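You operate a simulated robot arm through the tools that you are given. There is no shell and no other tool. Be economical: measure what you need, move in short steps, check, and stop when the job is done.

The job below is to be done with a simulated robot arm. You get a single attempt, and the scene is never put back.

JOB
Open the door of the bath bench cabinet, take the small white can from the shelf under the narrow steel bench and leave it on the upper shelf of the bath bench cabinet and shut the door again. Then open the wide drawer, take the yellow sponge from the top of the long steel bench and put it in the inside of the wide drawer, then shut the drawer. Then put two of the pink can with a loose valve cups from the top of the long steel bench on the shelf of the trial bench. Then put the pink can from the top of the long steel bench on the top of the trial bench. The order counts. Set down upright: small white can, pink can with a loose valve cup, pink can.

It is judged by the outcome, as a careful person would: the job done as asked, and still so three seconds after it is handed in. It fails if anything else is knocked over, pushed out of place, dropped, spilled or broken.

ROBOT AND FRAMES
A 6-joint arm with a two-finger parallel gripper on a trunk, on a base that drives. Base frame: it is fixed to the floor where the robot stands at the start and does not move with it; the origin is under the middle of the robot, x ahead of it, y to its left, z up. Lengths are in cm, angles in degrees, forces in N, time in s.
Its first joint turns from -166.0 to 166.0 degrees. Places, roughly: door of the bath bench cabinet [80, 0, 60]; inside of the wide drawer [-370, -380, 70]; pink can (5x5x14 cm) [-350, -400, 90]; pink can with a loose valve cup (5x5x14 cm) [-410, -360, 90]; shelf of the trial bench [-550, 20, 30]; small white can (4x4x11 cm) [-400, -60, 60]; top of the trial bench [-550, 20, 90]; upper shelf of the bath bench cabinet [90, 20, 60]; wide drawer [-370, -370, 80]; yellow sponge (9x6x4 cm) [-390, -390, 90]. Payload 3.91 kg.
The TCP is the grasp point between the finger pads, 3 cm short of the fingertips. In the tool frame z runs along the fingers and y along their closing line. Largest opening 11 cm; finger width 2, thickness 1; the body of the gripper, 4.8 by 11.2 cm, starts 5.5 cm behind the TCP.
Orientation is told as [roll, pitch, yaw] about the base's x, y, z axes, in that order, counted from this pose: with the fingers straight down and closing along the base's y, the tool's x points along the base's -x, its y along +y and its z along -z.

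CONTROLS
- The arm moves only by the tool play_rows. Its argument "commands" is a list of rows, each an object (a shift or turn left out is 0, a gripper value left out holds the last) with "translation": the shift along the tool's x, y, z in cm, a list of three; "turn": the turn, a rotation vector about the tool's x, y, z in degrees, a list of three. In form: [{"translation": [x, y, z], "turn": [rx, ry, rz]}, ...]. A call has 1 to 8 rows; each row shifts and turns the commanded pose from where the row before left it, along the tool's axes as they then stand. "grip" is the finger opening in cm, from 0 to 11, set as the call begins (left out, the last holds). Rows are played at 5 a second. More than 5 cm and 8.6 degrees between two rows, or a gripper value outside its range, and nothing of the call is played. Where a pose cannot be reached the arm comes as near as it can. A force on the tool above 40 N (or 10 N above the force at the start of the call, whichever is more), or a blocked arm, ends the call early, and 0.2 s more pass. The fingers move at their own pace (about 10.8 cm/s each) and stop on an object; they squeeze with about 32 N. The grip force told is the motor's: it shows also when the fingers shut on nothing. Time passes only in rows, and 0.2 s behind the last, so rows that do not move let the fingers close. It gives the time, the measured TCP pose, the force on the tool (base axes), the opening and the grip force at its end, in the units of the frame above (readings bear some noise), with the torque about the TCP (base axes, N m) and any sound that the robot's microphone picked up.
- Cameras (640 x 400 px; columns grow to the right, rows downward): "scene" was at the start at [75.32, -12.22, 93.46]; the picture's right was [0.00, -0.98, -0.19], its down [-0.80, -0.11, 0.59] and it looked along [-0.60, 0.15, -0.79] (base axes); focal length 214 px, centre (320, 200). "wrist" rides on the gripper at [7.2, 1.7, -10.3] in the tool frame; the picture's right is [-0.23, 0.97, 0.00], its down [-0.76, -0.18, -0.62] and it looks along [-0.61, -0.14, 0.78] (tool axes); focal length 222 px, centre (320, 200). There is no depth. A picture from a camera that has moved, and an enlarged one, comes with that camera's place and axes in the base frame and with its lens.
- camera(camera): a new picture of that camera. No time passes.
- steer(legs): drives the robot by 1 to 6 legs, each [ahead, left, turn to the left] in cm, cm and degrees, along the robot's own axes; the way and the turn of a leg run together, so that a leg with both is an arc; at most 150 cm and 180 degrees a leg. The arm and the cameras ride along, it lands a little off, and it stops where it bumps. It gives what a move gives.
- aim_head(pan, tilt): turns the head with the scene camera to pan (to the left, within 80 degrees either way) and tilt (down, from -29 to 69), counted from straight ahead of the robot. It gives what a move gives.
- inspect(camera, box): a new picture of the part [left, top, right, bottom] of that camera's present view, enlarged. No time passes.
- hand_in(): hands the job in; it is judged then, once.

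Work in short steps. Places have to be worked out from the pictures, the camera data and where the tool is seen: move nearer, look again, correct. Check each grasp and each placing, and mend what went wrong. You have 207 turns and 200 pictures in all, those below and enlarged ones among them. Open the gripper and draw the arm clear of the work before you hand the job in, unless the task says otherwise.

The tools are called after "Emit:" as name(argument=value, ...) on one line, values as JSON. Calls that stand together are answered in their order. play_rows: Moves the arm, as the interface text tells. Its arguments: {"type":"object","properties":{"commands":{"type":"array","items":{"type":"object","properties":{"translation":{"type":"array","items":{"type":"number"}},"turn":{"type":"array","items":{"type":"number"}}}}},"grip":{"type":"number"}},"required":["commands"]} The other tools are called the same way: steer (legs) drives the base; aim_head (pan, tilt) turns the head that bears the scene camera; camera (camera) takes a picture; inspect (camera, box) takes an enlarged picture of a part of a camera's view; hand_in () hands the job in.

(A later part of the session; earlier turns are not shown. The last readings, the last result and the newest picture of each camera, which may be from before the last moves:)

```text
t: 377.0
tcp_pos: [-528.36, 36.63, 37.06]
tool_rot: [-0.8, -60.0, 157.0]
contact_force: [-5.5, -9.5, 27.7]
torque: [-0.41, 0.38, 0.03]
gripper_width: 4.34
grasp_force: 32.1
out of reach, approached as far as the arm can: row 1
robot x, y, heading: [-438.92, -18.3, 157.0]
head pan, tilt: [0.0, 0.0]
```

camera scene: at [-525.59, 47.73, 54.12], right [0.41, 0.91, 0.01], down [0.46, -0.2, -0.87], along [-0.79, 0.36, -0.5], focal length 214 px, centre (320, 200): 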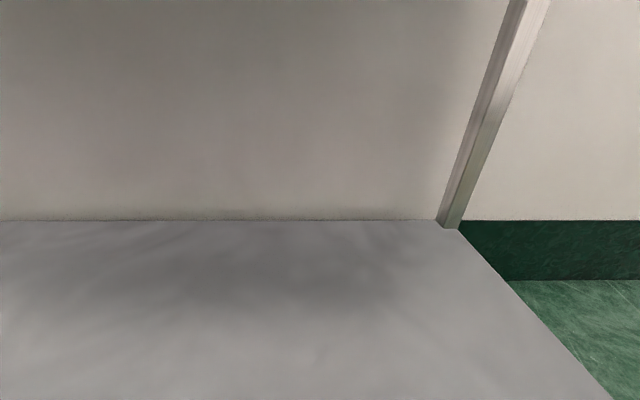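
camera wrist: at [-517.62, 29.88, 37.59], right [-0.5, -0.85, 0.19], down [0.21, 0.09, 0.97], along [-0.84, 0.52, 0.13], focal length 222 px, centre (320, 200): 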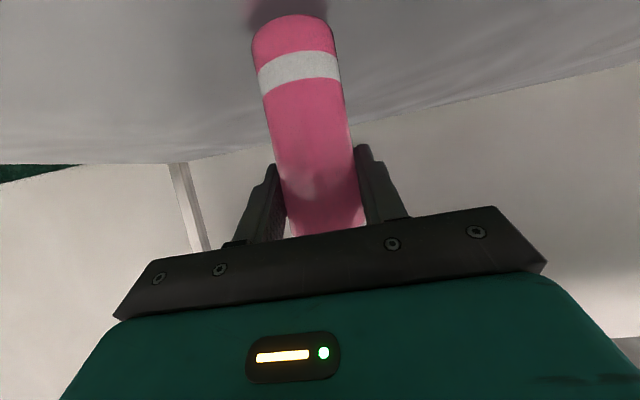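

Contact made. I relieve by 0.4 cm and open.

Emit:
play_rows(commands=[{"translation": [-0.35, 0, -0.2]}, {}])

Emit:
play_rows(commands=[{}, {}, {}], grip=8)

Emit:
camera(camera="wrist")

```text
t: 377.6
tcp_pos: [-528.2, 36.77, 37.07]
tool_rot: [-0.6, -59.8, 156.8]
contact_force: [1.7, -0.6, 3.9]
torque: [0.04, -0.11, -0.02]
gripper_width: 4.36
grasp_force: 32.0
robot x, y, heading: [-438.65, -18.41, 157.0]
head pan, tilt: [0.0, 0.0]
```

```text
t: 378.4
tcp_pos: [-528.31, 36.7, 37.15]
tool_rot: [-0.8, -59.9, 156.8]
contact_force: [0.1, 0.1, 0.0]
torque: [0.02, 0.0, 0.01]
gripper_width: 8.01
grasp_force: 0.1
robot x, y, heading: [-438.55, -18.24, 157.1]
head pan, tilt: [0.0, 0.0]
```

```text
69 pictures are left
camera wrist: at [-517.5, 30.05, 36.21], right [-0.5, -0.85, 0.19], down [0.21, 0.09, 0.97], along [-0.84, 0.52, 0.13], focal length 222 px, centre (320, 200)
```

wrist: 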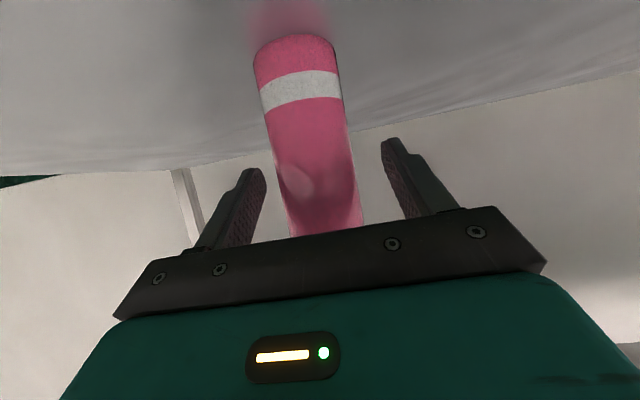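

The can stands on the shelf. I withdraw straight back 11 cm, then diagonally to free space, and check.

Emit:
steer(legs=[[-11, 0, 0], [-12, -24, 0]])

Emit:
camera(camera="scene")

```text
t: 379.6
tcp_pos: [-519.43, 35.09, 37.08]
tool_rot: [-0.8, -59.8, 156.1]
contact_force: [0.4, 0.0, -1.2]
torque: [0.01, 0.03, -0.01]
gripper_width: 8.01
grasp_force: 0.0
robot x, y, heading: [-430.91, -21.31, 156.2]
head pan, tilt: [0.0, 0.0]
stopped in leg 1: the robot was blocked; the commanded pose is now the measured one
```

```text
68 pictures are left
camera scene: at [-521.11, 35.74, 48.79], right [0.42, 0.91, 0.01], down [0.46, -0.2, -0.86], along [-0.78, 0.36, -0.5], focal length 214 px, centre (320, 200)
```

scene: 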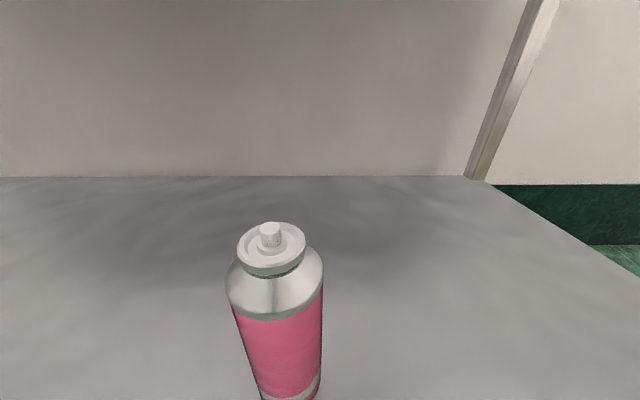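

The base was blocked behind (narrow bench leg). The can stands fine; I strafe right away from it, then back off.

Emit:
steer(legs=[[0.5, -26, 0], [-22, 0, 0]])

Emit:
aim_head(pan=30, tilt=-15)

Emit:
camera(camera="scene")

```text
t: 382.8
tcp_pos: [-489.18, 50.74, 37.17]
tool_rot: [-0.8, -59.9, 155.8]
contact_force: [0.1, -0.1, -0.2]
torque: [-0.03, 0.0, -0.03]
gripper_width: 8.0
grasp_force: 0.0
robot x, y, heading: [-401.05, -6.46, 155.9]
head pan, tilt: [0.0, 0.0]
```

```text
t: 383.7
tcp_pos: [-489.19, 50.72, 37.19]
tool_rot: [-0.8, -59.9, 155.7]
contact_force: [0.0, 0.6, 0.1]
torque: [0.0, 0.0, 0.02]
gripper_width: 8.02
grasp_force: 0.0
robot x, y, heading: [-400.72, -6.07, 155.9]
head pan, tilt: [30.0, -15.0]
```

```text
67 pictures are left
camera scene: at [-492.04, 47.51, 51.74], right [-0.03, 0.97, -0.24], down [0.21, -0.23, -0.95], along [-0.98, -0.08, -0.2], focal length 214 px, centre (320, 200)
```

scene: 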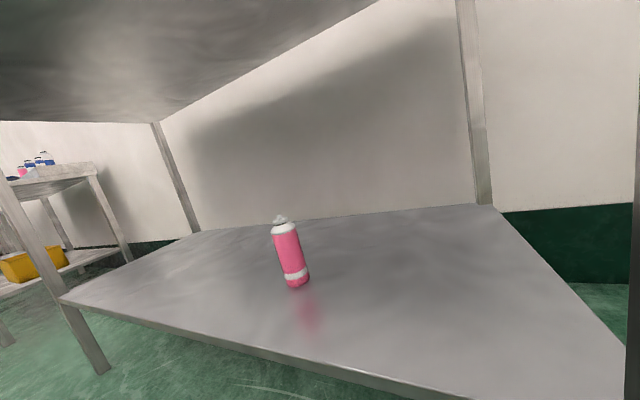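

The can stands upright with its cup in place. I flatten the tool pitch to ~15° (avoids the singular region), raise and retract the arm for the trip back.

Emit:
play_rows(commands=[{"turn": [0, -7.5, 0]}, {"turn": [0, -7.5, 0]}, {"translation": [-3.86, 0, -2.59]}, {"translation": [-3.86, 0, -2.59]}, {"translation": [-3.86, 0, -2.59]}, {"translation": [-3.86, 0, -2.59]}, {"translation": [-3.86, 0, -2.59]}, {"translation": [-3.86, 0, -2.59]}])

Emit:
play_rows(commands=[{"translation": [-3.86, 0, -2.59]}, {"translation": [-3.86, 0, -2.59]}, {"translation": [-3.86, 0, -2.59]}, {"translation": [-3.86, 0, -2.59]}, {"translation": [-3.86, 0, -2.59]}, {"translation": [-3.86, 0, -2.59]}, {"translation": [-3.86, 0, -2.59]}, {"translation": [-3.86, 0, -2.59]}])

Emit:
aim_head(pan=80, tilt=10)

Emit:
camera(camera="scene")

```text
t: 385.5
tcp_pos: [-480.52, 49.02, 63.8]
tool_rot: [-1.4, -74.8, 156.5]
contact_force: [0.1, 0.2, -0.7]
torque: [0.03, 0.07, 0.03]
gripper_width: 7.99
grasp_force: 0.1
out of reach, approached as far as the arm can: row 1, 2, 3
robot x, y, heading: [-400.99, -6.0, 155.7]
head pan, tilt: [30.0, -15.0]
```

```text
t: 387.3
tcp_pos: [-469.84, 43.54, 99.33]
tool_rot: [-1.5, -74.8, 156.5]
contact_force: [-0.3, -1.0, -1.1]
torque: [0.02, 0.0, 0.0]
gripper_width: 8.0
grasp_force: 0.0
robot x, y, heading: [-401.22, -6.22, 155.7]
head pan, tilt: [30.0, -15.0]
```

```text
t: 388.5
tcp_pos: [-469.95, 43.49, 99.3]
tool_rot: [-1.5, -74.9, 156.7]
contact_force: [-0.5, 0.7, -0.4]
torque: [-0.01, -0.02, -0.01]
gripper_width: 8.0
grasp_force: 0.0
robot x, y, heading: [-400.88, -6.19, 155.9]
head pan, tilt: [80.0, 10.0]
```

```text
66 pictures are left
camera scene: at [-465.8, 31.43, 111.55], right [-0.79, 0.56, -0.26], down [0.33, 0.04, -0.94], along [-0.52, -0.83, -0.22], focal length 214 px, centre (320, 200)
```

scene: 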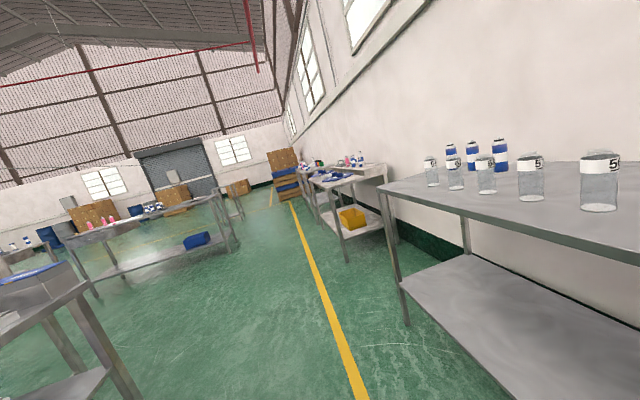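

Overview looks fine, nothing disturbed. I test lowering with 15° pitch here in free space to choose the grasp pitch for the next can.

Emit:
play_rows(commands=[{"translation": [3.86, 0, 2.59]}, {"translation": [3.86, 0, 2.59]}, {"translation": [3.86, 0, 2.59]}, {"translation": [3.86, 0, 2.59]}, {"translation": [3.86, 0, 2.59]}, {"translation": [3.86, 0, 2.59]}, {"translation": [3.86, 0, 2.59]}, {"translation": [3.86, 0, 2.59]}])

Emit:
play_rows(commands=[{"translation": [3.6, 0, 3.3]}, {"translation": [3.6, 0, 3.3]}, {"translation": [3.6, 0, 3.3]}, {"translation": [3.6, 0, 3.3]}, {"translation": [3.6, 0, 2.0]}])

```text
t: 390.3
tcp_pos: [-480.75, 49.06, 64.36]
tool_rot: [-1.6, -75.0, 156.7]
contact_force: [0.5, 0.2, 1.3]
torque: [-0.05, -0.02, 0.02]
gripper_width: 7.98
grasp_force: 0.0
robot x, y, heading: [-401.34, -6.13, 155.6]
head pan, tilt: [80.0, 10.0]
```

```text
t: 391.5
tcp_pos: [-489.75, 53.32, 42.87]
tool_rot: [-1.3, -74.9, 157.0]
contact_force: [-0.2, -0.3, 0.7]
torque: [0.01, -0.03, -0.02]
gripper_width: 8.0
grasp_force: 0.1
robot x, y, heading: [-400.78, -5.62, 156.0]
head pan, tilt: [80.0, 10.0]
```

15° pitch is stable all the way. I raise again (centring the arm), then drive back to the long bench for can #3.

Emit:
play_rows(commands=[{"translation": [-3.6, 1, -3.0]}, {"translation": [-3.6, 1, -3.0]}, {"translation": [-3.6, 1, -3.0]}, {"translation": [-3.6, 1, -3.0]}, {"translation": [-3.6, 1, -2.6]}, {"translation": [-3.86, 1, -2.59]}, {"translation": [-3.86, 1, -2.59]}, {"translation": [-3.86, 1, -2.59]}])

Emit:
play_rows(commands=[{"translation": [-3.86, 1, -2.59]}, {"translation": [-3.86, 1, -2.59]}, {"translation": [-3.86, 1, -2.59]}, {"translation": [-3.86, 1, -2.59]}, {"translation": [-3.86, 1, -2.59]}])

Emit:
steer(legs=[[0, 0, 90.5], [0, -55, 0], [120, 0, 0], [100, 0, 0]])

```text
t: 393.3
tcp_pos: [-480.24, 41.28, 76.89]
tool_rot: [-1.0, -74.7, 156.4]
contact_force: [0.5, -0.1, -0.2]
torque: [0.05, 0.03, 0.02]
gripper_width: 8.01
grasp_force: 0.0
out of reach, approached as far as the arm can: row 1, 2
robot x, y, heading: [-400.97, -6.25, 156.0]
head pan, tilt: [80.0, 10.0]
```

```text
t: 394.5
tcp_pos: [-475.42, 33.19, 98.53]
tool_rot: [-1.5, -74.7, 156.6]
contact_force: [-0.9, 0.9, 0.0]
torque: [0.03, 0.06, 0.03]
gripper_width: 7.99
grasp_force: 0.0
robot x, y, heading: [-400.88, -5.95, 156.1]
head pan, tilt: [80.0, 10.0]
```

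```text
t: 412.0
tcp_pos: [-575.94, -261.19, 98.67]
tool_rot: [-1.6, -74.9, -112.2]
contact_force: [-0.4, 1.5, 0.4]
torque: [-0.01, 0.0, -0.04]
gripper_width: 7.97
grasp_force: 0.0
robot x, y, heading: [-538.72, -185.66, -112.7]
head pan, tilt: [80.0, 10.0]
```

Emit:
steer(legs=[[0, 0, 89.2], [120, 0, 0], [97, 0, 0], [0, 0, -90]])

Emit:
aim_head(pan=0, tilt=14)

Emit:
camera(camera="scene")

```text
t: 430.3
tcp_pos: [-381.61, -350.6, 98.72]
tool_rot: [-1.5, -74.9, -114.0]
contact_force: [0.6, 0.5, -0.3]
torque: [-0.01, -0.01, -0.01]
gripper_width: 7.98
grasp_force: 0.1
robot x, y, heading: [-341.53, -275.86, -114.6]
head pan, tilt: [80.0, 10.0]
```

```text
t: 431.9
tcp_pos: [-381.55, -350.71, 98.63]
tool_rot: [-1.5, -74.9, -114.0]
contact_force: [-0.1, 0.0, -0.1]
torque: [0.02, -0.01, -0.01]
gripper_width: 7.99
grasp_force: 0.0
robot x, y, heading: [-341.19, -276.58, -114.5]
head pan, tilt: [0.0, 14.0]
```

```text
65 pictures are left
camera scene: at [-380.65, -349.62, 108.24], right [-0.9, 0.43, 0.01], down [0.2, 0.44, -0.87], along [-0.38, -0.79, -0.49], focal length 214 px, centre (320, 200)
```

scene: 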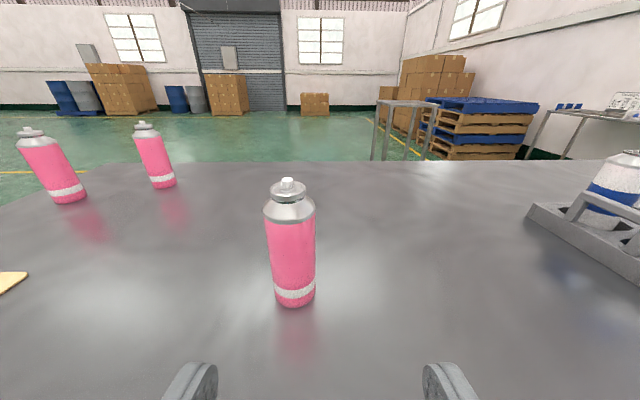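

Can #3 is 14 cm ahead and ~2.9 cm left. I shift left, lower to z≈96, drive 6 cm and check.

Emit:
play_rows(commands=[{"translation": [2.5, 0, 0.67]}, {}])

Emit:
steer(legs=[[0, 2.9, 0], [6, 0, 0]])

Emit:
camera(camera="scene")

Emit:
camera(camera="wrist")

```text
t: 432.4
tcp_pos: [-381.47, -350.6, 96.02]
tool_rot: [-1.4, -74.9, -114.1]
contact_force: [-0.3, 0.8, -0.6]
torque: [-0.02, 0.01, -0.01]
gripper_width: 8.0
grasp_force: 0.1
robot x, y, heading: [-341.5, -276.74, -114.7]
head pan, tilt: [0.0, 14.0]
```

```text
t: 433.9
tcp_pos: [-381.34, -357.17, 96.11]
tool_rot: [-1.4, -74.9, -114.0]
contact_force: [0.7, -0.6, 0.0]
torque: [0.02, 0.03, -0.01]
gripper_width: 7.97
grasp_force: 0.1
robot x, y, heading: [-341.65, -282.74, -114.6]
head pan, tilt: [0.0, 14.0]
```

```text
64 pictures are left
camera scene: at [-380.58, -356.11, 105.63], right [-0.9, 0.43, 0.01], down [0.2, 0.44, -0.87], along [-0.38, -0.79, -0.49], focal length 214 px, centre (320, 200)
```

scene: 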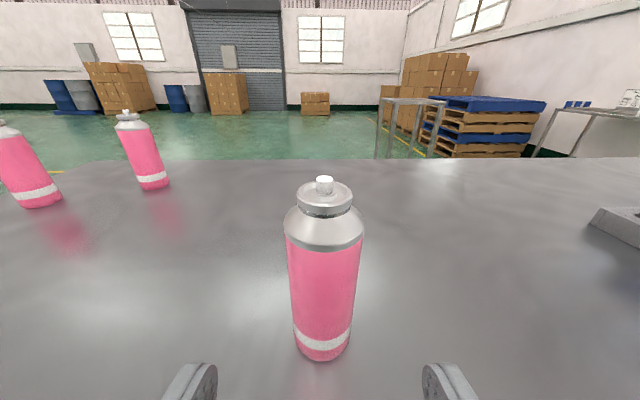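

```text
63 pictures are left
camera wrist: at [-374.79, -347.16, 91.85], right [0.85, -0.47, 0.21], down [0.02, 0.44, 0.9], along [-0.52, -0.76, 0.38], focal length 222 px, centre (320, 200)
```

wrist: 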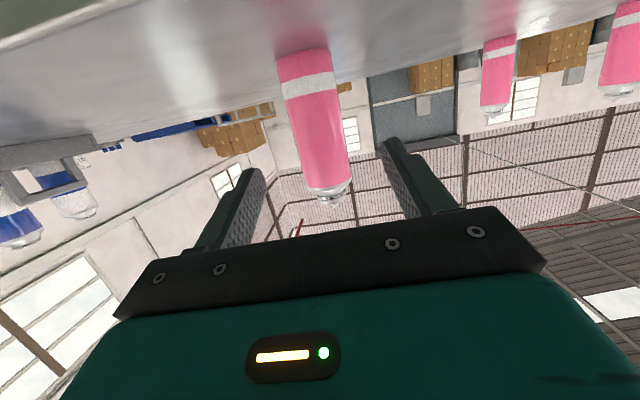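

Centred. I tilt the head up for clearance over the valve, advance 8.2 cm, and close.

Emit:
aim_head(pan=0, tilt=-22)

Emit:
play_rows(commands=[{"translation": [-0.71, 0, 2.64]}, {"translation": [-0.71, 0, 2.64]}, {"translation": [-0.71, 0, 2.64]}, {}])

Emit:
play_rows(commands=[{}, {}, {}], grip=0)

Emit:
camera(camera="wrist")

```text
t: 434.9
tcp_pos: [-381.38, -357.17, 96.06]
tool_rot: [-1.6, -74.9, -114.2]
contact_force: [0.5, 0.2, 0.1]
torque: [0.0, 0.01, 0.01]
gripper_width: 8.0
grasp_force: 0.1
robot x, y, heading: [-341.36, -282.57, -114.5]
head pan, tilt: [0.0, -22.0]
```

```text
t: 435.9
tcp_pos: [-385.07, -364.53, 95.97]
tool_rot: [-1.4, -75.0, -114.2]
contact_force: [0.6, -0.1, -1.1]
torque: [0.02, -0.01, 0.05]
gripper_width: 8.02
grasp_force: 0.0
robot x, y, heading: [-341.16, -283.39, -114.6]
head pan, tilt: [0.0, -22.0]
```

```text
t: 436.7
tcp_pos: [-384.88, -364.53, 95.97]
tool_rot: [-1.5, -75.0, -114.1]
contact_force: [0.7, 0.4, 1.0]
torque: [0.03, 0.01, 0.03]
gripper_width: 4.39
grasp_force: 32.4
robot x, y, heading: [-341.83, -283.27, -114.9]
head pan, tilt: [0.0, -22.0]
```

```text
62 pictures are left
camera wrist: at [-378.24, -354.61, 91.85], right [0.85, -0.47, 0.21], down [0.02, 0.44, 0.9], along [-0.52, -0.76, 0.38], focal length 222 px, centre (320, 200)
```

wrist: 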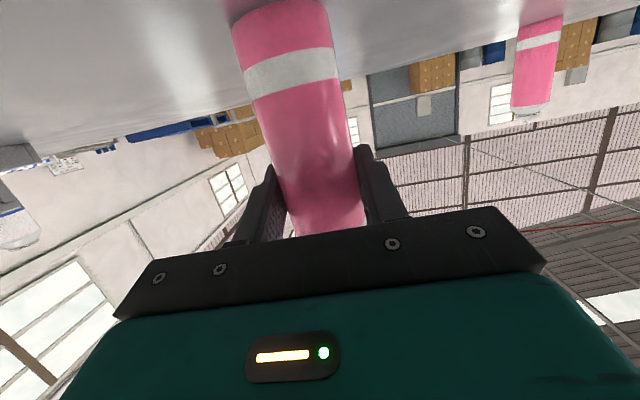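

Gripped. I lift gently, back away, retract a little, turn, and drive to the trial bench again.

Emit:
play_rows(commands=[{"translation": [-1.0, 0, -0.27]}, {"translation": [-1.2, 0, -0.32]}, {"translation": [-1.2, 0, -0.32]}, {"translation": [-1.2, 0, -0.32]}, {}])

Emit:
steer(legs=[[-24, 0, 0]])

Emit:
play_rows(commands=[{"translation": [0.6, 0, -3.2]}, {"translation": [0.6, 0, -3.2]}, {"translation": [0.6, 0, -3.2]}, {"translation": [0.6, 0, -3.2]}, {}])

Emit:
steer(legs=[[0, 0, -88.6], [120, 0, 0], [68, 0, 0]])

Emit:
camera(camera="wrist")

```text
t: 437.9
tcp_pos: [-385.06, -364.49, 100.69]
tool_rot: [-1.4, -74.8, -114.1]
contact_force: [-0.5, 0.4, -0.2]
torque: [0.02, -0.01, -0.02]
gripper_width: 4.38
grasp_force: 31.9
robot x, y, heading: [-341.17, -282.93, -114.9]
head pan, tilt: [0.0, -22.0]
```

```text
t: 439.6
tcp_pos: [-374.84, -342.66, 100.63]
tool_rot: [-1.5, -74.9, -114.1]
contact_force: [-0.1, -0.4, 0.1]
torque: [0.0, 0.01, 0.02]
gripper_width: 4.38
grasp_force: 31.6
robot x, y, heading: [-331.06, -261.36, -114.7]
head pan, tilt: [0.0, -22.0]
```

```text
t: 440.9
tcp_pos: [-369.23, -330.91, 101.76]
tool_rot: [-1.5, -74.9, -113.9]
contact_force: [-0.5, -0.4, -0.8]
torque: [0.02, 0.01, -0.03]
gripper_width: 4.35
grasp_force: 31.6
robot x, y, heading: [-331.27, -261.26, -114.7]
head pan, tilt: [0.0, -22.0]
```

```text
t: 453.9
tcp_pos: [-574.19, -153.21, 101.77]
tool_rot: [-1.5, -74.9, 157.9]
contact_force: [-0.1, 0.2, -0.2]
torque: [0.0, 0.02, 0.01]
gripper_width: 4.32
grasp_force: 32.3
robot x, y, heading: [-503.35, -189.03, 157.3]
head pan, tilt: [0.0, -22.0]
```

```text
61 pictures are left
camera wrist: at [-563.92, -159.56, 97.53], right [-0.44, -0.87, 0.21], down [0.44, 0.0, 0.9], along [-0.78, 0.49, 0.38], focal length 222 px, centre (320, 200)
```

wrist: 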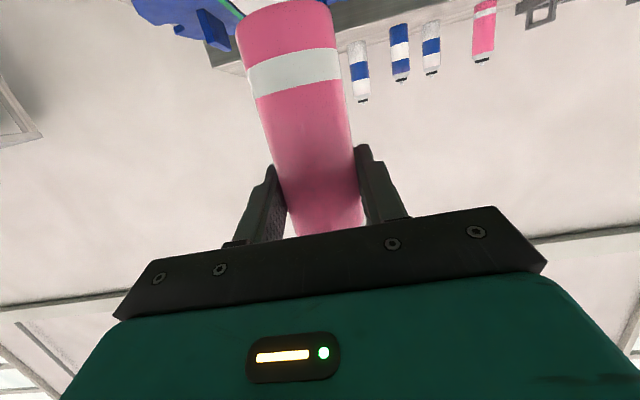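

Emit:
steer(legs=[[8.5, 0, -0.8], [0, -105, 0], [0, -102, 0]])

Emit:
aim_head(pan=0, tilt=15)

Emit:
camera(camera="scene")

```text
t: 465.1
tcp_pos: [-496.18, 45.11, 101.73]
tool_rot: [-1.5, -74.9, 156.1]
contact_force: [0.1, 0.5, 0.2]
torque: [0.01, 0.0, 0.03]
gripper_width: 4.32
grasp_force: 32.5
robot x, y, heading: [-426.13, 7.05, 155.7]
head pan, tilt: [0.0, -22.0]
```

```text
t: 466.1
tcp_pos: [-496.1, 45.06, 101.67]
tool_rot: [-1.4, -74.9, 156.1]
contact_force: [0.6, -0.9, -1.3]
torque: [0.03, 0.0, 0.0]
gripper_width: 4.36
grasp_force: 32.6
robot x, y, heading: [-426.13, 7.46, 155.3]
head pan, tilt: [0.0, 15.0]
```

```text
60 pictures are left
camera scene: at [-494.78, 44.42, 111.16], right [0.43, 0.9, 0.01], down [0.46, -0.21, -0.87], along [-0.78, 0.37, -0.5], focal length 214 px, centre (320, 200)
```

scene: 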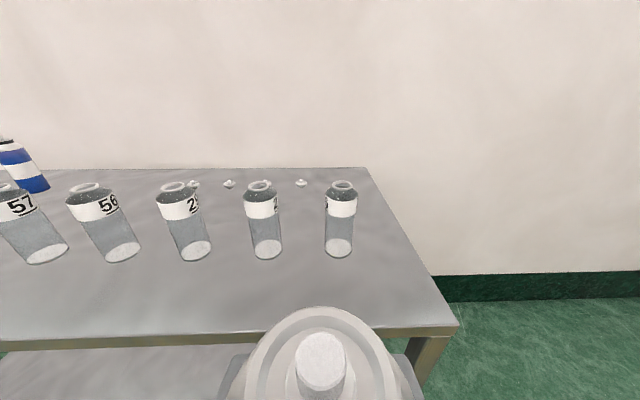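

The cup is still in place. I back off 30 cm and lower the arm as tested.

Emit:
steer(legs=[[-30, 0, 1.2]])

Emit:
play_rows(commands=[{"translation": [-0.5, 0, 4.0]}, {"translation": [3.86, 0, 2.59]}, {"translation": [3.86, 0, 2.59]}, {"translation": [3.86, 0, 2.59]}, {"translation": [3.86, 0, 2.59]}, {"translation": [3.86, 0, 2.59]}, {"translation": [3.86, 0, 2.59]}, {"translation": [3.86, 0, 2.59]}])

Emit:
play_rows(commands=[{"translation": [3.86, 0, 2.59]}, {"translation": [3.6, 0, 3.3]}, {"translation": [3.6, 0, 3.3]}, {"translation": [3.6, 0, 3.3]}, {"translation": [3.6, 0, 3.3]}, {"translation": [3.3, 0, 2.2]}, {}])

Emit:
camera(camera="scene")

```text
t: 468.1
tcp_pos: [-469.31, 31.59, 101.76]
tool_rot: [-1.5, -74.9, 156.9]
contact_force: [-0.2, -0.1, -0.9]
torque: [0.01, 0.0, 0.03]
gripper_width: 4.33
grasp_force: 31.7
robot x, y, heading: [-398.82, -5.05, 156.3]
head pan, tilt: [0.0, 15.0]
```

```text
t: 469.9
tcp_pos: [-480.48, 42.68, 71.81]
tool_rot: [-0.4, -74.8, 157.1]
contact_force: [0.2, 0.5, 0.8]
torque: [-0.01, -0.01, 0.04]
gripper_width: 4.3
grasp_force: 32.2
out of reach, approached as far as the arm can: row 4, 5, 6, 7, 8
robot x, y, heading: [-398.8, -4.76, 156.7]
head pan, tilt: [0.0, 15.0]
```

```text
t: 471.6
tcp_pos: [-487.35, 52.05, 47.87]
tool_rot: [-2.7, -74.8, 159.0]
contact_force: [0.0, -0.3, -0.3]
torque: [0.01, 0.01, 0.01]
gripper_width: 4.32
grasp_force: 32.1
out of reach, approached as far as the arm can: row 1, 2, 3, 4, 5, 6
robot x, y, heading: [-399.28, -4.82, 156.4]
head pan, tilt: [0.0, 15.0]
```

```text
59 pictures are left
camera scene: at [-485.92, 51.41, 57.28], right [0.4, 0.92, 0.01], down [0.47, -0.19, -0.86], along [-0.79, 0.35, -0.5], focal length 214 px, centre (320, 200)
```

scene: 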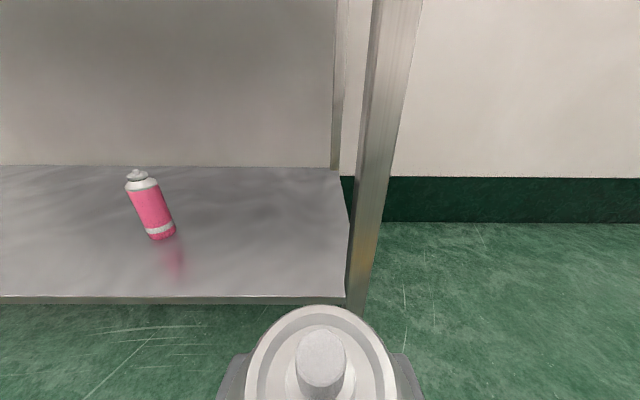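

It drifted right again (lateral ~17 cm) but is upright. I step forward 12, left 13.5, then check.

Emit:
steer(legs=[[12, 0, 0], [0, 14, 0]])

Emit:
camera(camera="scene")

```text
t: 473.7
tcp_pos: [-503.73, 44.4, 47.88]
tool_rot: [-2.7, -74.7, 158.8]
contact_force: [-0.4, 0.1, -0.5]
torque: [0.0, -0.01, -0.02]
gripper_width: 4.34
grasp_force: 32.1
robot x, y, heading: [-415.58, -12.76, 156.4]
head pan, tilt: [0.0, 15.0]
```

```text
58 pictures are left
camera scene: at [-502.35, 43.82, 57.31], right [0.4, 0.91, 0.01], down [0.46, -0.19, -0.86], along [-0.79, 0.35, -0.5], focal length 214 px, centre (320, 200)
```

scene: 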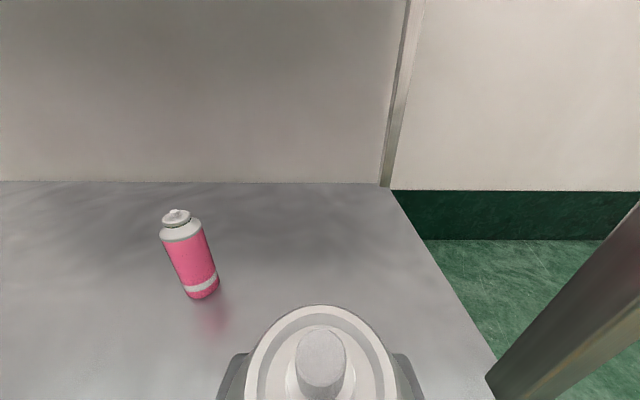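

Good clearance to both the first can and the leg. I drive 17 cm forward and lower toward contact (expected near z 37.7).

Emit:
steer(legs=[[17, 0, 0]])

Emit:
play_rows(commands=[{"translation": [2.9, 0, 0.78]}, {"translation": [2.9, 0, 0.78]}, {"translation": [2.4, 0, 0.65]}, {}])

Emit:
camera(camera="wrist")

Emit:
camera(camera="scene")

```text
t: 475.2
tcp_pos: [-519.39, 51.58, 47.95]
tool_rot: [-2.7, -74.7, 158.8]
contact_force: [-0.2, 0.1, -0.4]
torque: [0.0, 0.0, -0.02]
gripper_width: 4.35
grasp_force: 31.8
robot x, y, heading: [-430.88, -5.62, 155.8]
head pan, tilt: [0.0, 15.0]
```

```text
t: 476.2
tcp_pos: [-519.45, 52.18, 39.69]
tool_rot: [1.0, -74.8, 155.4]
contact_force: [-0.2, -0.1, -1.1]
torque: [0.0, -0.03, 0.03]
gripper_width: 4.35
grasp_force: 31.5
out of reach, approached as far as the arm can: row 2, 3
robot x, y, heading: [-431.36, -5.9, 156.4]
head pan, tilt: [0.0, 15.0]
```

```text
57 pictures are left
camera wrist: at [-509.34, 45.79, 35.56], right [-0.45, -0.87, 0.22], down [0.44, 0.01, 0.9], along [-0.78, 0.5, 0.38], focal length 222 px, centre (320, 200)
```

wrist: 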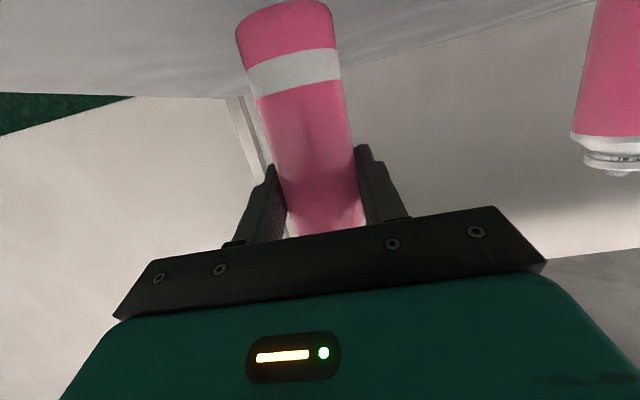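

```text
56 pictures are left
camera scene: at [-518.13, 51.62, 49.12], right [0.4, 0.92, 0.0], down [0.46, -0.21, -0.86], along [-0.79, 0.35, -0.5], focal length 214 px, centre (320, 200)
```

scene: 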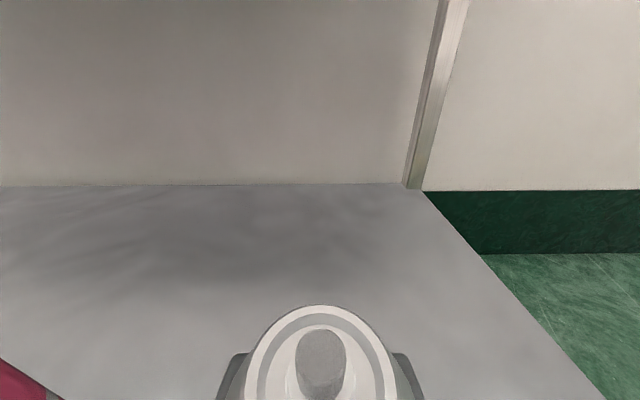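

About 1.7 cm to go; I lower with a touch of forward extension to stay in reach.

Emit:
play_rows(commands=[{"translation": [0.35, 0, 0.61]}, {"translation": [0.35, 0, 0.61]}, {"translation": [0.3, 0, 0.5]}, {}])

Emit:
play_rows(commands=[{"translation": [0.35, 0, 0.3]}, {"translation": [0.25, 0, 0.15]}, {}])

```text
t: 477.2
tcp_pos: [-521.12, 53.2, 38.66]
tool_rot: [-0.1, -74.7, 156.3]
contact_force: [1.2, 1.1, -0.9]
torque: [0.0, 0.04, -0.01]
gripper_width: 4.34
grasp_force: 31.8
out of reach, approached as far as the arm can: row 1
robot x, y, heading: [-431.23, -5.92, 156.3]
head pan, tilt: [0.0, 15.0]
```

```text
t: 478.0
tcp_pos: [-521.45, 53.44, 37.95]
tool_rot: [-0.1, -74.8, 156.4]
contact_force: [1.6, 0.7, 6.1]
torque: [0.04, -0.05, -0.03]
gripper_width: 4.35
grasp_force: 31.6
robot x, y, heading: [-430.84, -5.95, 156.1]
head pan, tilt: [0.0, 15.0]
```

Contact (6 N). I open and withdraw straight back, then look.

Emit:
play_rows(commands=[{}, {}, {}], grip=8)

Emit:
steer(legs=[[-14, 0, 0]])

Emit:
camera(camera="scene")

```text
t: 478.8
tcp_pos: [-521.49, 53.24, 37.86]
tool_rot: [-0.2, -74.6, 156.3]
contact_force: [0.2, 0.3, -0.9]
torque: [-0.03, -0.01, 0.01]
gripper_width: 8.0
grasp_force: 0.2
robot x, y, heading: [-430.67, -5.94, 156.2]
head pan, tilt: [0.0, 15.0]
```

```text
t: 480.1
tcp_pos: [-509.01, 47.86, 37.87]
tool_rot: [-0.2, -74.8, 156.2]
contact_force: [0.2, -0.4, 0.2]
torque: [0.0, -0.04, 0.0]
gripper_width: 8.01
grasp_force: 0.0
robot x, y, heading: [-418.91, -11.04, 156.1]
head pan, tilt: [0.0, 15.0]
```

```text
55 pictures are left
camera scene: at [-507.72, 47.22, 47.33], right [0.4, 0.92, 0.0], down [0.46, -0.2, -0.86], along [-0.79, 0.35, -0.5], focal length 214 px, centre (320, 200)
```

scene: 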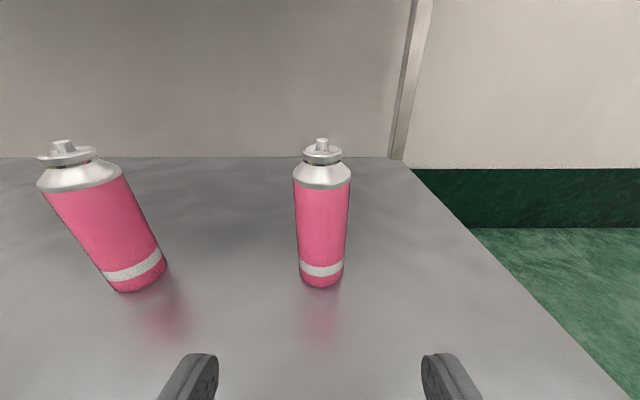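

Both cans stand on the shelf. I zoom in to check their cups.

Emit:
inspect(camera="scene", box=[20, 125, 148, 205])

Emit:
inspect(camera="scene", box=[260, 125, 388, 205])

```text
5.00 times, centred on (84, 165) of scene
camera zoom: at [-507.72, 47.22, 47.33], right [0.4, 0.92, 0.0], down [0.46, -0.2, -0.86], along [-0.79, 0.35, -0.5], focal length 1072 px, centre (1500, 375)
```

zoom: 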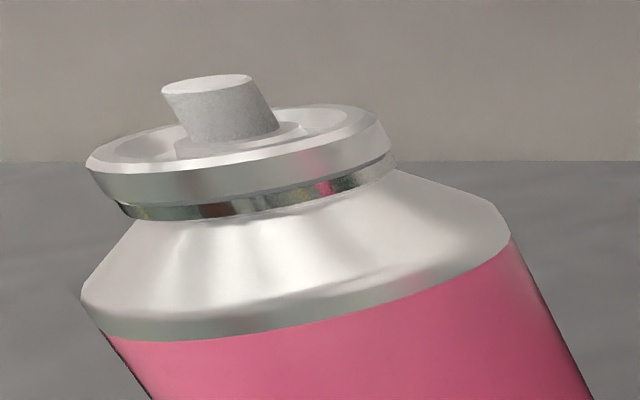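

```text
5.00 times, centred on (324, 165) of scene
camera zoom: at [-507.72, 47.22, 47.33], right [0.4, 0.92, 0.0], down [0.46, -0.2, -0.86], along [-0.79, 0.35, -0.5], focal length 1072 px, centre (300, 375)
```

zoom: 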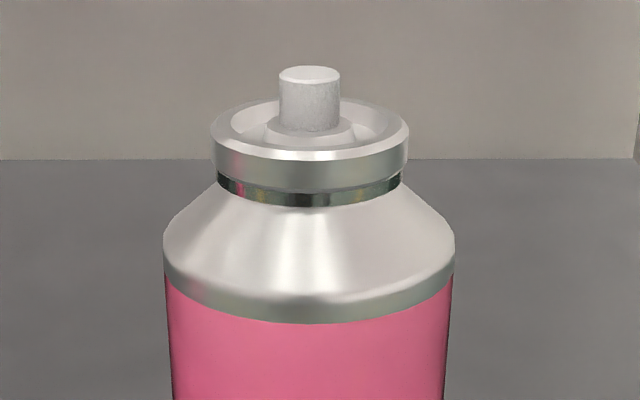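

Both are upright with cups seated. Now the last can. I back off to free space and raise the arm.

Emit:
steer(legs=[[-8, 0, 0], [-10, -12, 0]])

Emit:
play_rows(commands=[{"translation": [-3.6, 0, -3.0]}, {"translation": [-3.6, 0, -3.0]}, {"translation": [-3.6, 0, -3.0]}, {"translation": [-3.6, 1, -3.0]}, {"translation": [-3.6, 1, -2.6]}, {"translation": [-3.86, 1, -2.59]}, {"translation": [-3.86, 1, -2.59]}, {"translation": [-3.86, 1, -2.59]}])

Emit:
play_rows(commands=[{"translation": [-3.86, 1, -2.59]}, {"translation": [-3.86, 1, -2.59]}, {"translation": [-3.86, 1, -2.59]}, {"translation": [-3.86, 1, -2.59]}, {"translation": [-3.86, 1, -2.59]}, {"translation": [-3.86, 1, -2.59]}, {"translation": [-3.86, 1, -2.59]}, {}])

Emit:
camera(camera="scene")

```text
t: 482.1
tcp_pos: [-487.63, 51.6, 37.95]
tool_rot: [-0.1, -74.7, 156.3]
contact_force: [-0.3, 0.0, -0.1]
torque: [-0.01, -0.04, 0.01]
gripper_width: 8.01
grasp_force: 0.1
robot x, y, heading: [-397.27, -7.46, 156.1]
head pan, tilt: [0.0, 15.0]
```

```text
t: 483.9
tcp_pos: [-477.05, 41.34, 72.28]
tool_rot: [0.0, -74.6, 156.2]
contact_force: [0.0, -0.9, -1.4]
torque: [-0.04, 0.06, 0.02]
gripper_width: 8.04
grasp_force: 0.1
robot x, y, heading: [-397.45, -7.41, 156.0]
head pan, tilt: [0.0, 15.0]
```

```text
t: 485.8
tcp_pos: [-470.46, 30.81, 103.46]
tool_rot: [-0.2, -74.7, 156.4]
contact_force: [0.7, 0.3, 0.3]
torque: [-0.03, -0.02, -0.01]
gripper_width: 8.01
grasp_force: 0.0
robot x, y, heading: [-397.25, -7.51, 156.1]
head pan, tilt: [0.0, 15.0]
```

```text
52 pictures are left
camera scene: at [-469.1, 30.23, 112.87], right [0.4, 0.92, 0.0], down [0.46, -0.2, -0.86], along [-0.79, 0.35, -0.5], focal length 214 px, centre (320, 200)
```

scene: 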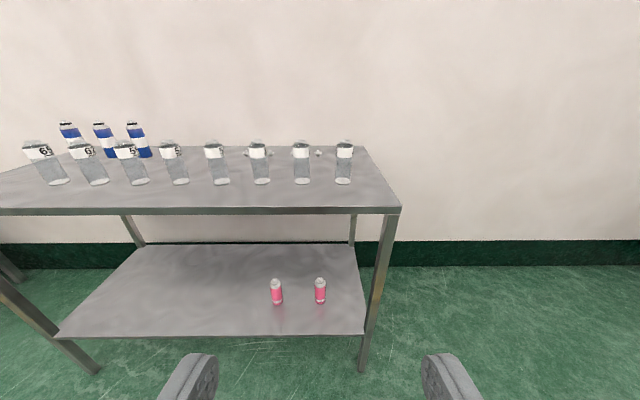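

Both visible on the shelf. I drive back to the long bench for the pink can (#1).

Emit:
steer(legs=[[0, 0, 90.4], [0, -55, 0], [120, 0, 0], [98, 0, 0], [0, 0, 90]])

```text
t: 506.9
tcp_pos: [-455.8, -225.73, 103.43]
tool_rot: [-0.1, -74.7, -23.3]
contact_force: [0.3, -0.3, -0.1]
torque: [0.0, 0.0, -0.03]
gripper_width: 8.03
grasp_force: 0.0
robot x, y, heading: [-529.31, -187.9, -23.7]
head pan, tilt: [0.0, 15.0]
```

Emit:
steer(legs=[[125, 0, 0], [122, 0, 0], [0, 0, -90]])

Emit:
camera(camera="scene")

```text
t: 522.8
tcp_pos: [-341.06, -359.96, 103.44]
tool_rot: [-0.1, -74.6, -113.6]
contact_force: [-0.5, -0.4, -0.1]
torque: [0.02, -0.02, -0.02]
gripper_width: 8.01
grasp_force: 0.0
robot x, y, heading: [-302.47, -286.64, -114.0]
head pan, tilt: [0.0, 15.0]
```

```text
51 pictures are left
camera scene: at [-340.25, -358.99, 112.84], right [-0.92, 0.4, 0.0], down [0.2, 0.46, -0.86], along [-0.35, -0.79, -0.5], focal length 214 px, centre (320, 200)
```

scene: 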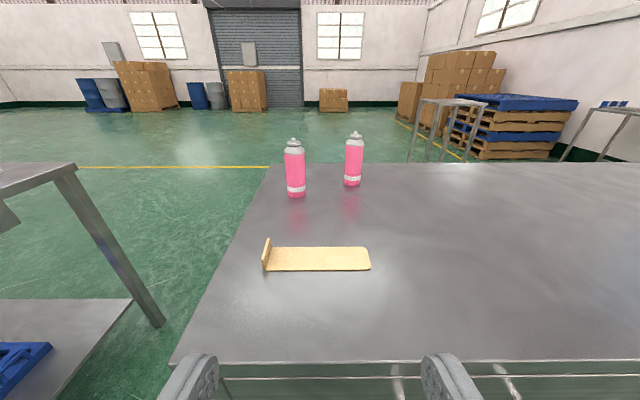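

The pink can is 46 cm ahead, 6 cm left; a scraper with an upright lip lies in between, so I approach at z≈103 and only descend at the can. I drive most of the way and look.

Emit:
steer(legs=[[0, 6, 0], [32, 0, 0]])

Emit:
camera(camera="scene")

```text
t: 525.5
tcp_pos: [-348.08, -391.49, 103.46]
tool_rot: [-0.2, -74.7, -113.4]
contact_force: [-0.1, -0.3, 0.2]
torque: [-0.04, 0.0, 0.02]
gripper_width: 8.04
grasp_force: 0.0
robot x, y, heading: [-309.57, -318.15, -113.8]
head pan, tilt: [0.0, 15.0]
```

```text
50 pictures are left
camera scene: at [-347.31, -390.39, 112.84], right [-0.92, 0.4, 0.0], down [0.2, 0.46, -0.86], along [-0.35, -0.79, -0.5], focal length 214 px, centre (320, 200)
```

scene: 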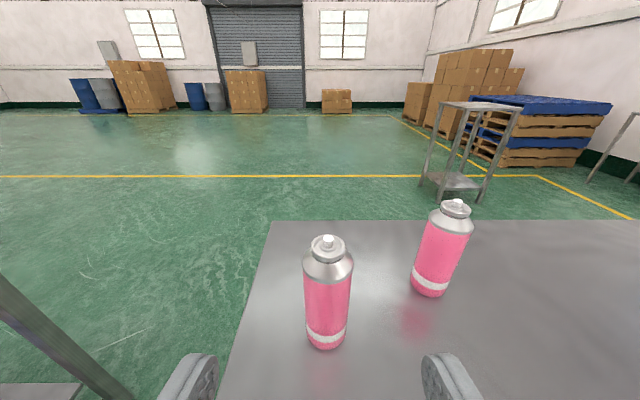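

Emit:
inspect(camera="scene", box=[288, 222, 368, 272])

Emit:
inspect(camera="scene", box=[416, 188, 496, 238])

```text
8.00 times, centred on (328, 247) of scene
camera zoom: at [-347.31, -390.39, 112.84], right [-0.92, 0.4, 0.0], down [0.2, 0.46, -0.86], along [-0.35, -0.79, -0.5], focal length 1716 px, centre (256, -176)
```

zoom: 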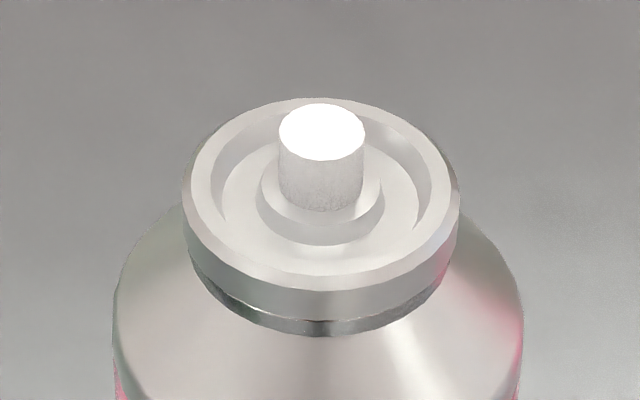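

```text
8.00 times, centred on (456, 213) of scene
camera zoom: at [-347.31, -390.39, 112.84], right [-0.92, 0.4, 0.0], down [0.2, 0.46, -0.86], along [-0.35, -0.79, -0.5], focal length 1716 px, centre (-768, 96)
```

zoom: 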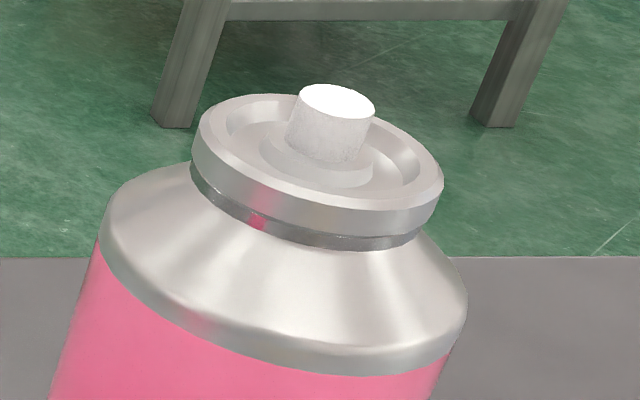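

Aligned to within 0.4 cm. I tip the head up, advance 12 cm above the scraper, then descend around the can.

Emit:
aim_head(pan=0, tilt=-22)

Emit:
steer(legs=[[5, 0, 0]])

Emit:
play_rows(commands=[{"translation": [-0.6, 0, 2.3]}, {"translation": [-0.6, 0, 2.3]}, {"translation": [-0.6, 0, 2.3]}, {}])

Emit:
camera(camera="wrist")

```text
t: 526.5
tcp_pos: [-347.99, -391.45, 103.44]
tool_rot: [-0.1, -74.7, -113.6]
contact_force: [-0.3, -0.5, -0.1]
torque: [0.0, -0.01, -0.01]
gripper_width: 8.0
grasp_force: 0.0
robot x, y, heading: [-309.64, -317.88, -113.7]
head pan, tilt: [0.0, -22.0]
```

```text
t: 527.4
tcp_pos: [-350.18, -396.06, 103.43]
tool_rot: [-0.1, -74.7, -113.4]
contact_force: [-0.3, 0.1, -0.6]
torque: [0.03, 0.01, -0.05]
gripper_width: 8.01
grasp_force: 0.1
robot x, y, heading: [-311.85, -322.86, -113.9]
head pan, tilt: [0.0, -22.0]
```

```text
t: 528.4
tcp_pos: [-352.94, -402.57, 103.26]
tool_rot: [-0.1, -74.8, -113.4]
contact_force: [-0.5, 0.4, 0.2]
torque: [-0.02, -0.03, 0.0]
gripper_width: 7.98
grasp_force: 0.0
robot x, y, heading: [-311.64, -322.61, -113.9]
head pan, tilt: [0.0, -22.0]
```

```text
47 pictures are left
camera wrist: at [-346.62, -392.41, 99.13], right [0.87, -0.44, 0.22], down [0.0, 0.44, 0.9], along [-0.49, -0.78, 0.38], focal length 222 px, centre (320, 200)
```

wrist: 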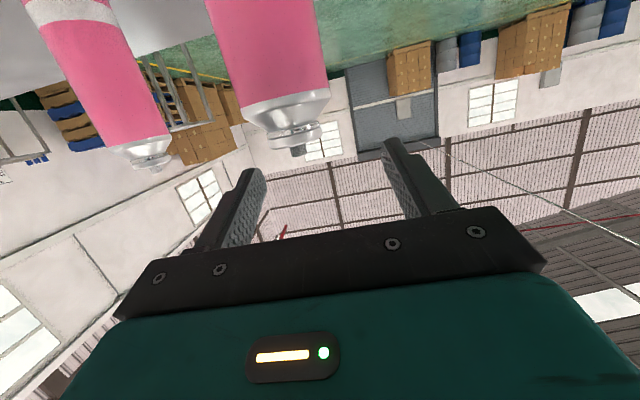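

Stem lines up within ~0.4 cm. I shift 0.4 cm right and descend 7.3 cm around the can, then close.

Emit:
play_rows(commands=[{"translation": [1.8, -0.4, 0.48]}, {"translation": [1.8, 0, 0.48]}, {"translation": [1.8, 0, 0.48]}, {"translation": [1.6, 0, 0.43]}, {}])

Emit:
camera(camera="wrist")

```text
t: 529.6
tcp_pos: [-353.29, -402.27, 95.97]
tool_rot: [-0.1, -74.8, -113.4]
contact_force: [-0.8, 0.0, 0.6]
torque: [-0.01, -0.01, 0.02]
gripper_width: 8.0
grasp_force: 0.1
robot x, y, heading: [-311.81, -322.97, -113.5]
head pan, tilt: [0.0, -22.0]
```

```text
46 pictures are left
camera wrist: at [-346.94, -392.1, 91.87], right [0.87, -0.44, 0.22], down [0.0, 0.44, 0.9], along [-0.49, -0.78, 0.38], focal length 222 px, centre (320, 200)
```

wrist: 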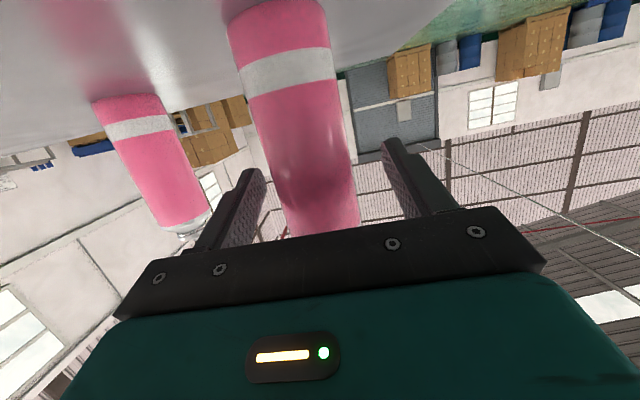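

The can is between the pads. I close and lift gently.

Emit:
play_rows(commands=[{}, {}, {}], grip=0)

Emit:
play_rows(commands=[{"translation": [-1.2, 0, -0.32]}, {"translation": [-1.8, 0, -0.48]}, {"translation": [-1.8, 0, -0.48]}, {"translation": [-1.8, 0, -0.48]}, {"translation": [-1.2, 0, -0.32]}, {}])

Emit:
steer(legs=[[-40, 0, 0]])

Emit:
camera(camera="wrist")

```text
t: 530.4
tcp_pos: [-353.26, -402.23, 96.02]
tool_rot: [-0.1, -74.7, -113.5]
contact_force: [-0.2, -0.1, -0.7]
torque: [0.0, 0.02, 0.01]
gripper_width: 4.38
grasp_force: 31.9
robot x, y, heading: [-311.98, -322.55, -113.7]
head pan, tilt: [0.0, -22.0]
```

```text
t: 531.8
tcp_pos: [-353.27, -402.4, 104.19]
tool_rot: [-0.1, -74.7, -113.3]
contact_force: [0.8, -0.4, -1.1]
torque: [-0.03, -0.03, -0.02]
gripper_width: 4.33
grasp_force: 32.1
robot x, y, heading: [-311.64, -323.39, -113.6]
head pan, tilt: [0.0, -22.0]
```

```text
t: 534.3
tcp_pos: [-336.91, -366.36, 104.24]
tool_rot: [-0.1, -74.7, -113.2]
contact_force: [0.2, 0.3, -1.0]
torque: [-0.03, -0.01, 0.04]
gripper_width: 4.35
grasp_force: 32.0
robot x, y, heading: [-295.54, -285.97, -113.3]
head pan, tilt: [0.0, -22.0]
```

```text
45 pictures are left
camera wrist: at [-330.68, -356.06, 100.02], right [0.87, -0.44, 0.22], down [-0.01, 0.44, 0.9], along [-0.49, -0.78, 0.38], focal length 222 px, centre (320, 200)
```

wrist: 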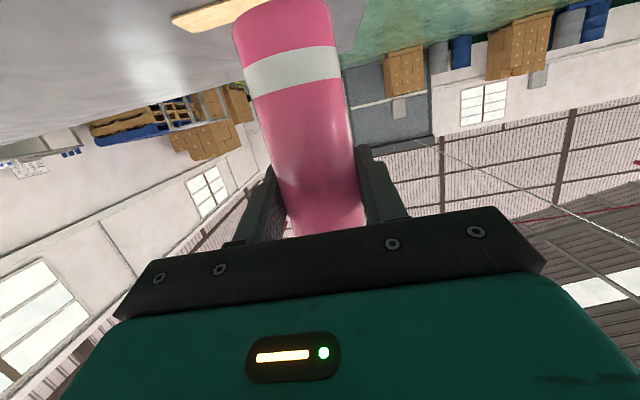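

Held. I retract a bit, turn, and carry it to the trial bench.

Emit:
play_rows(commands=[{"translation": [0.6, 0, -3.3]}, {"translation": [0.6, 0, -3.3]}, {"translation": [0.6, 0, -3.3]}, {}])

Emit:
steer(legs=[[0, 0, -90.2], [120, 0, 0], [115, 0, 0]])

```text
t: 535.3
tcp_pos: [-332.88, -357.01, 105.02]
tool_rot: [-0.1, -74.7, -113.1]
contact_force: [0.0, 0.5, -0.6]
torque: [-0.01, -0.03, -0.01]
gripper_width: 4.36
grasp_force: 32.2
robot x, y, heading: [-296.22, -286.45, -113.3]
head pan, tilt: [0.0, -22.0]
```

```text
t: 550.8
tcp_pos: [-586.22, -157.03, 105.04]
tool_rot: [-0.1, -74.7, 157.0]
contact_force: [0.6, -0.5, -1.1]
torque: [-0.01, -0.01, 0.02]
gripper_width: 4.35
grasp_force: 31.8
robot x, y, heading: [-515.47, -194.15, 156.6]
head pan, tilt: [0.0, -22.0]
```

Emit:
steer(legs=[[0, -110, 0], [0, -108, 0]])

Emit:
aim_head(pan=0, tilt=25)

Emit:
camera(camera="scene")

Emit:
camera(camera="wrist")

```text
t: 561.5
tcp_pos: [-502.68, 43.75, 105.03]
tool_rot: [-0.1, -74.7, 157.2]
contact_force: [-0.1, -0.5, -0.2]
torque: [-0.03, 0.03, 0.01]
gripper_width: 4.35
grasp_force: 32.2
robot x, y, heading: [-431.23, 7.1, 157.0]
head pan, tilt: [0.0, -22.0]
```

```text
t: 562.7
tcp_pos: [-502.52, 43.81, 104.93]
tool_rot: [-0.2, -74.6, 157.3]
contact_force: [-0.3, -0.5, -0.4]
torque: [-0.02, 0.03, -0.02]
gripper_width: 4.33
grasp_force: 31.8
robot x, y, heading: [-431.73, 7.36, 157.2]
head pan, tilt: [0.0, 25.0]
```

```text
44 pictures are left
camera scene: at [-500.62, 42.95, 112.9], right [0.39, 0.92, 0.0], down [0.6, -0.25, -0.76], along [-0.7, 0.3, -0.65], focal length 214 px, centre (320, 200)
```

scene: 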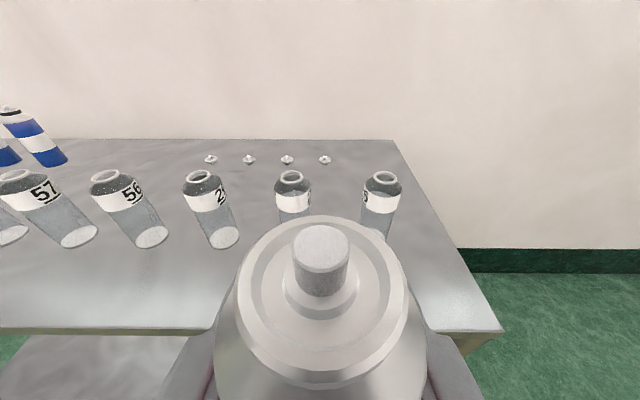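

```text
43 pictures are left
camera wrist: at [-492.22, 37.55, 100.85], right [-0.43, -0.87, 0.22], down [0.44, 0.01, 0.9], along [-0.79, 0.48, 0.38], focal length 222 px, centre (320, 200)
```

wrist: 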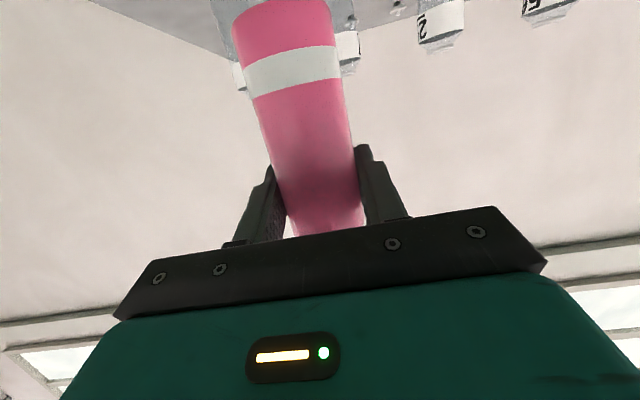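

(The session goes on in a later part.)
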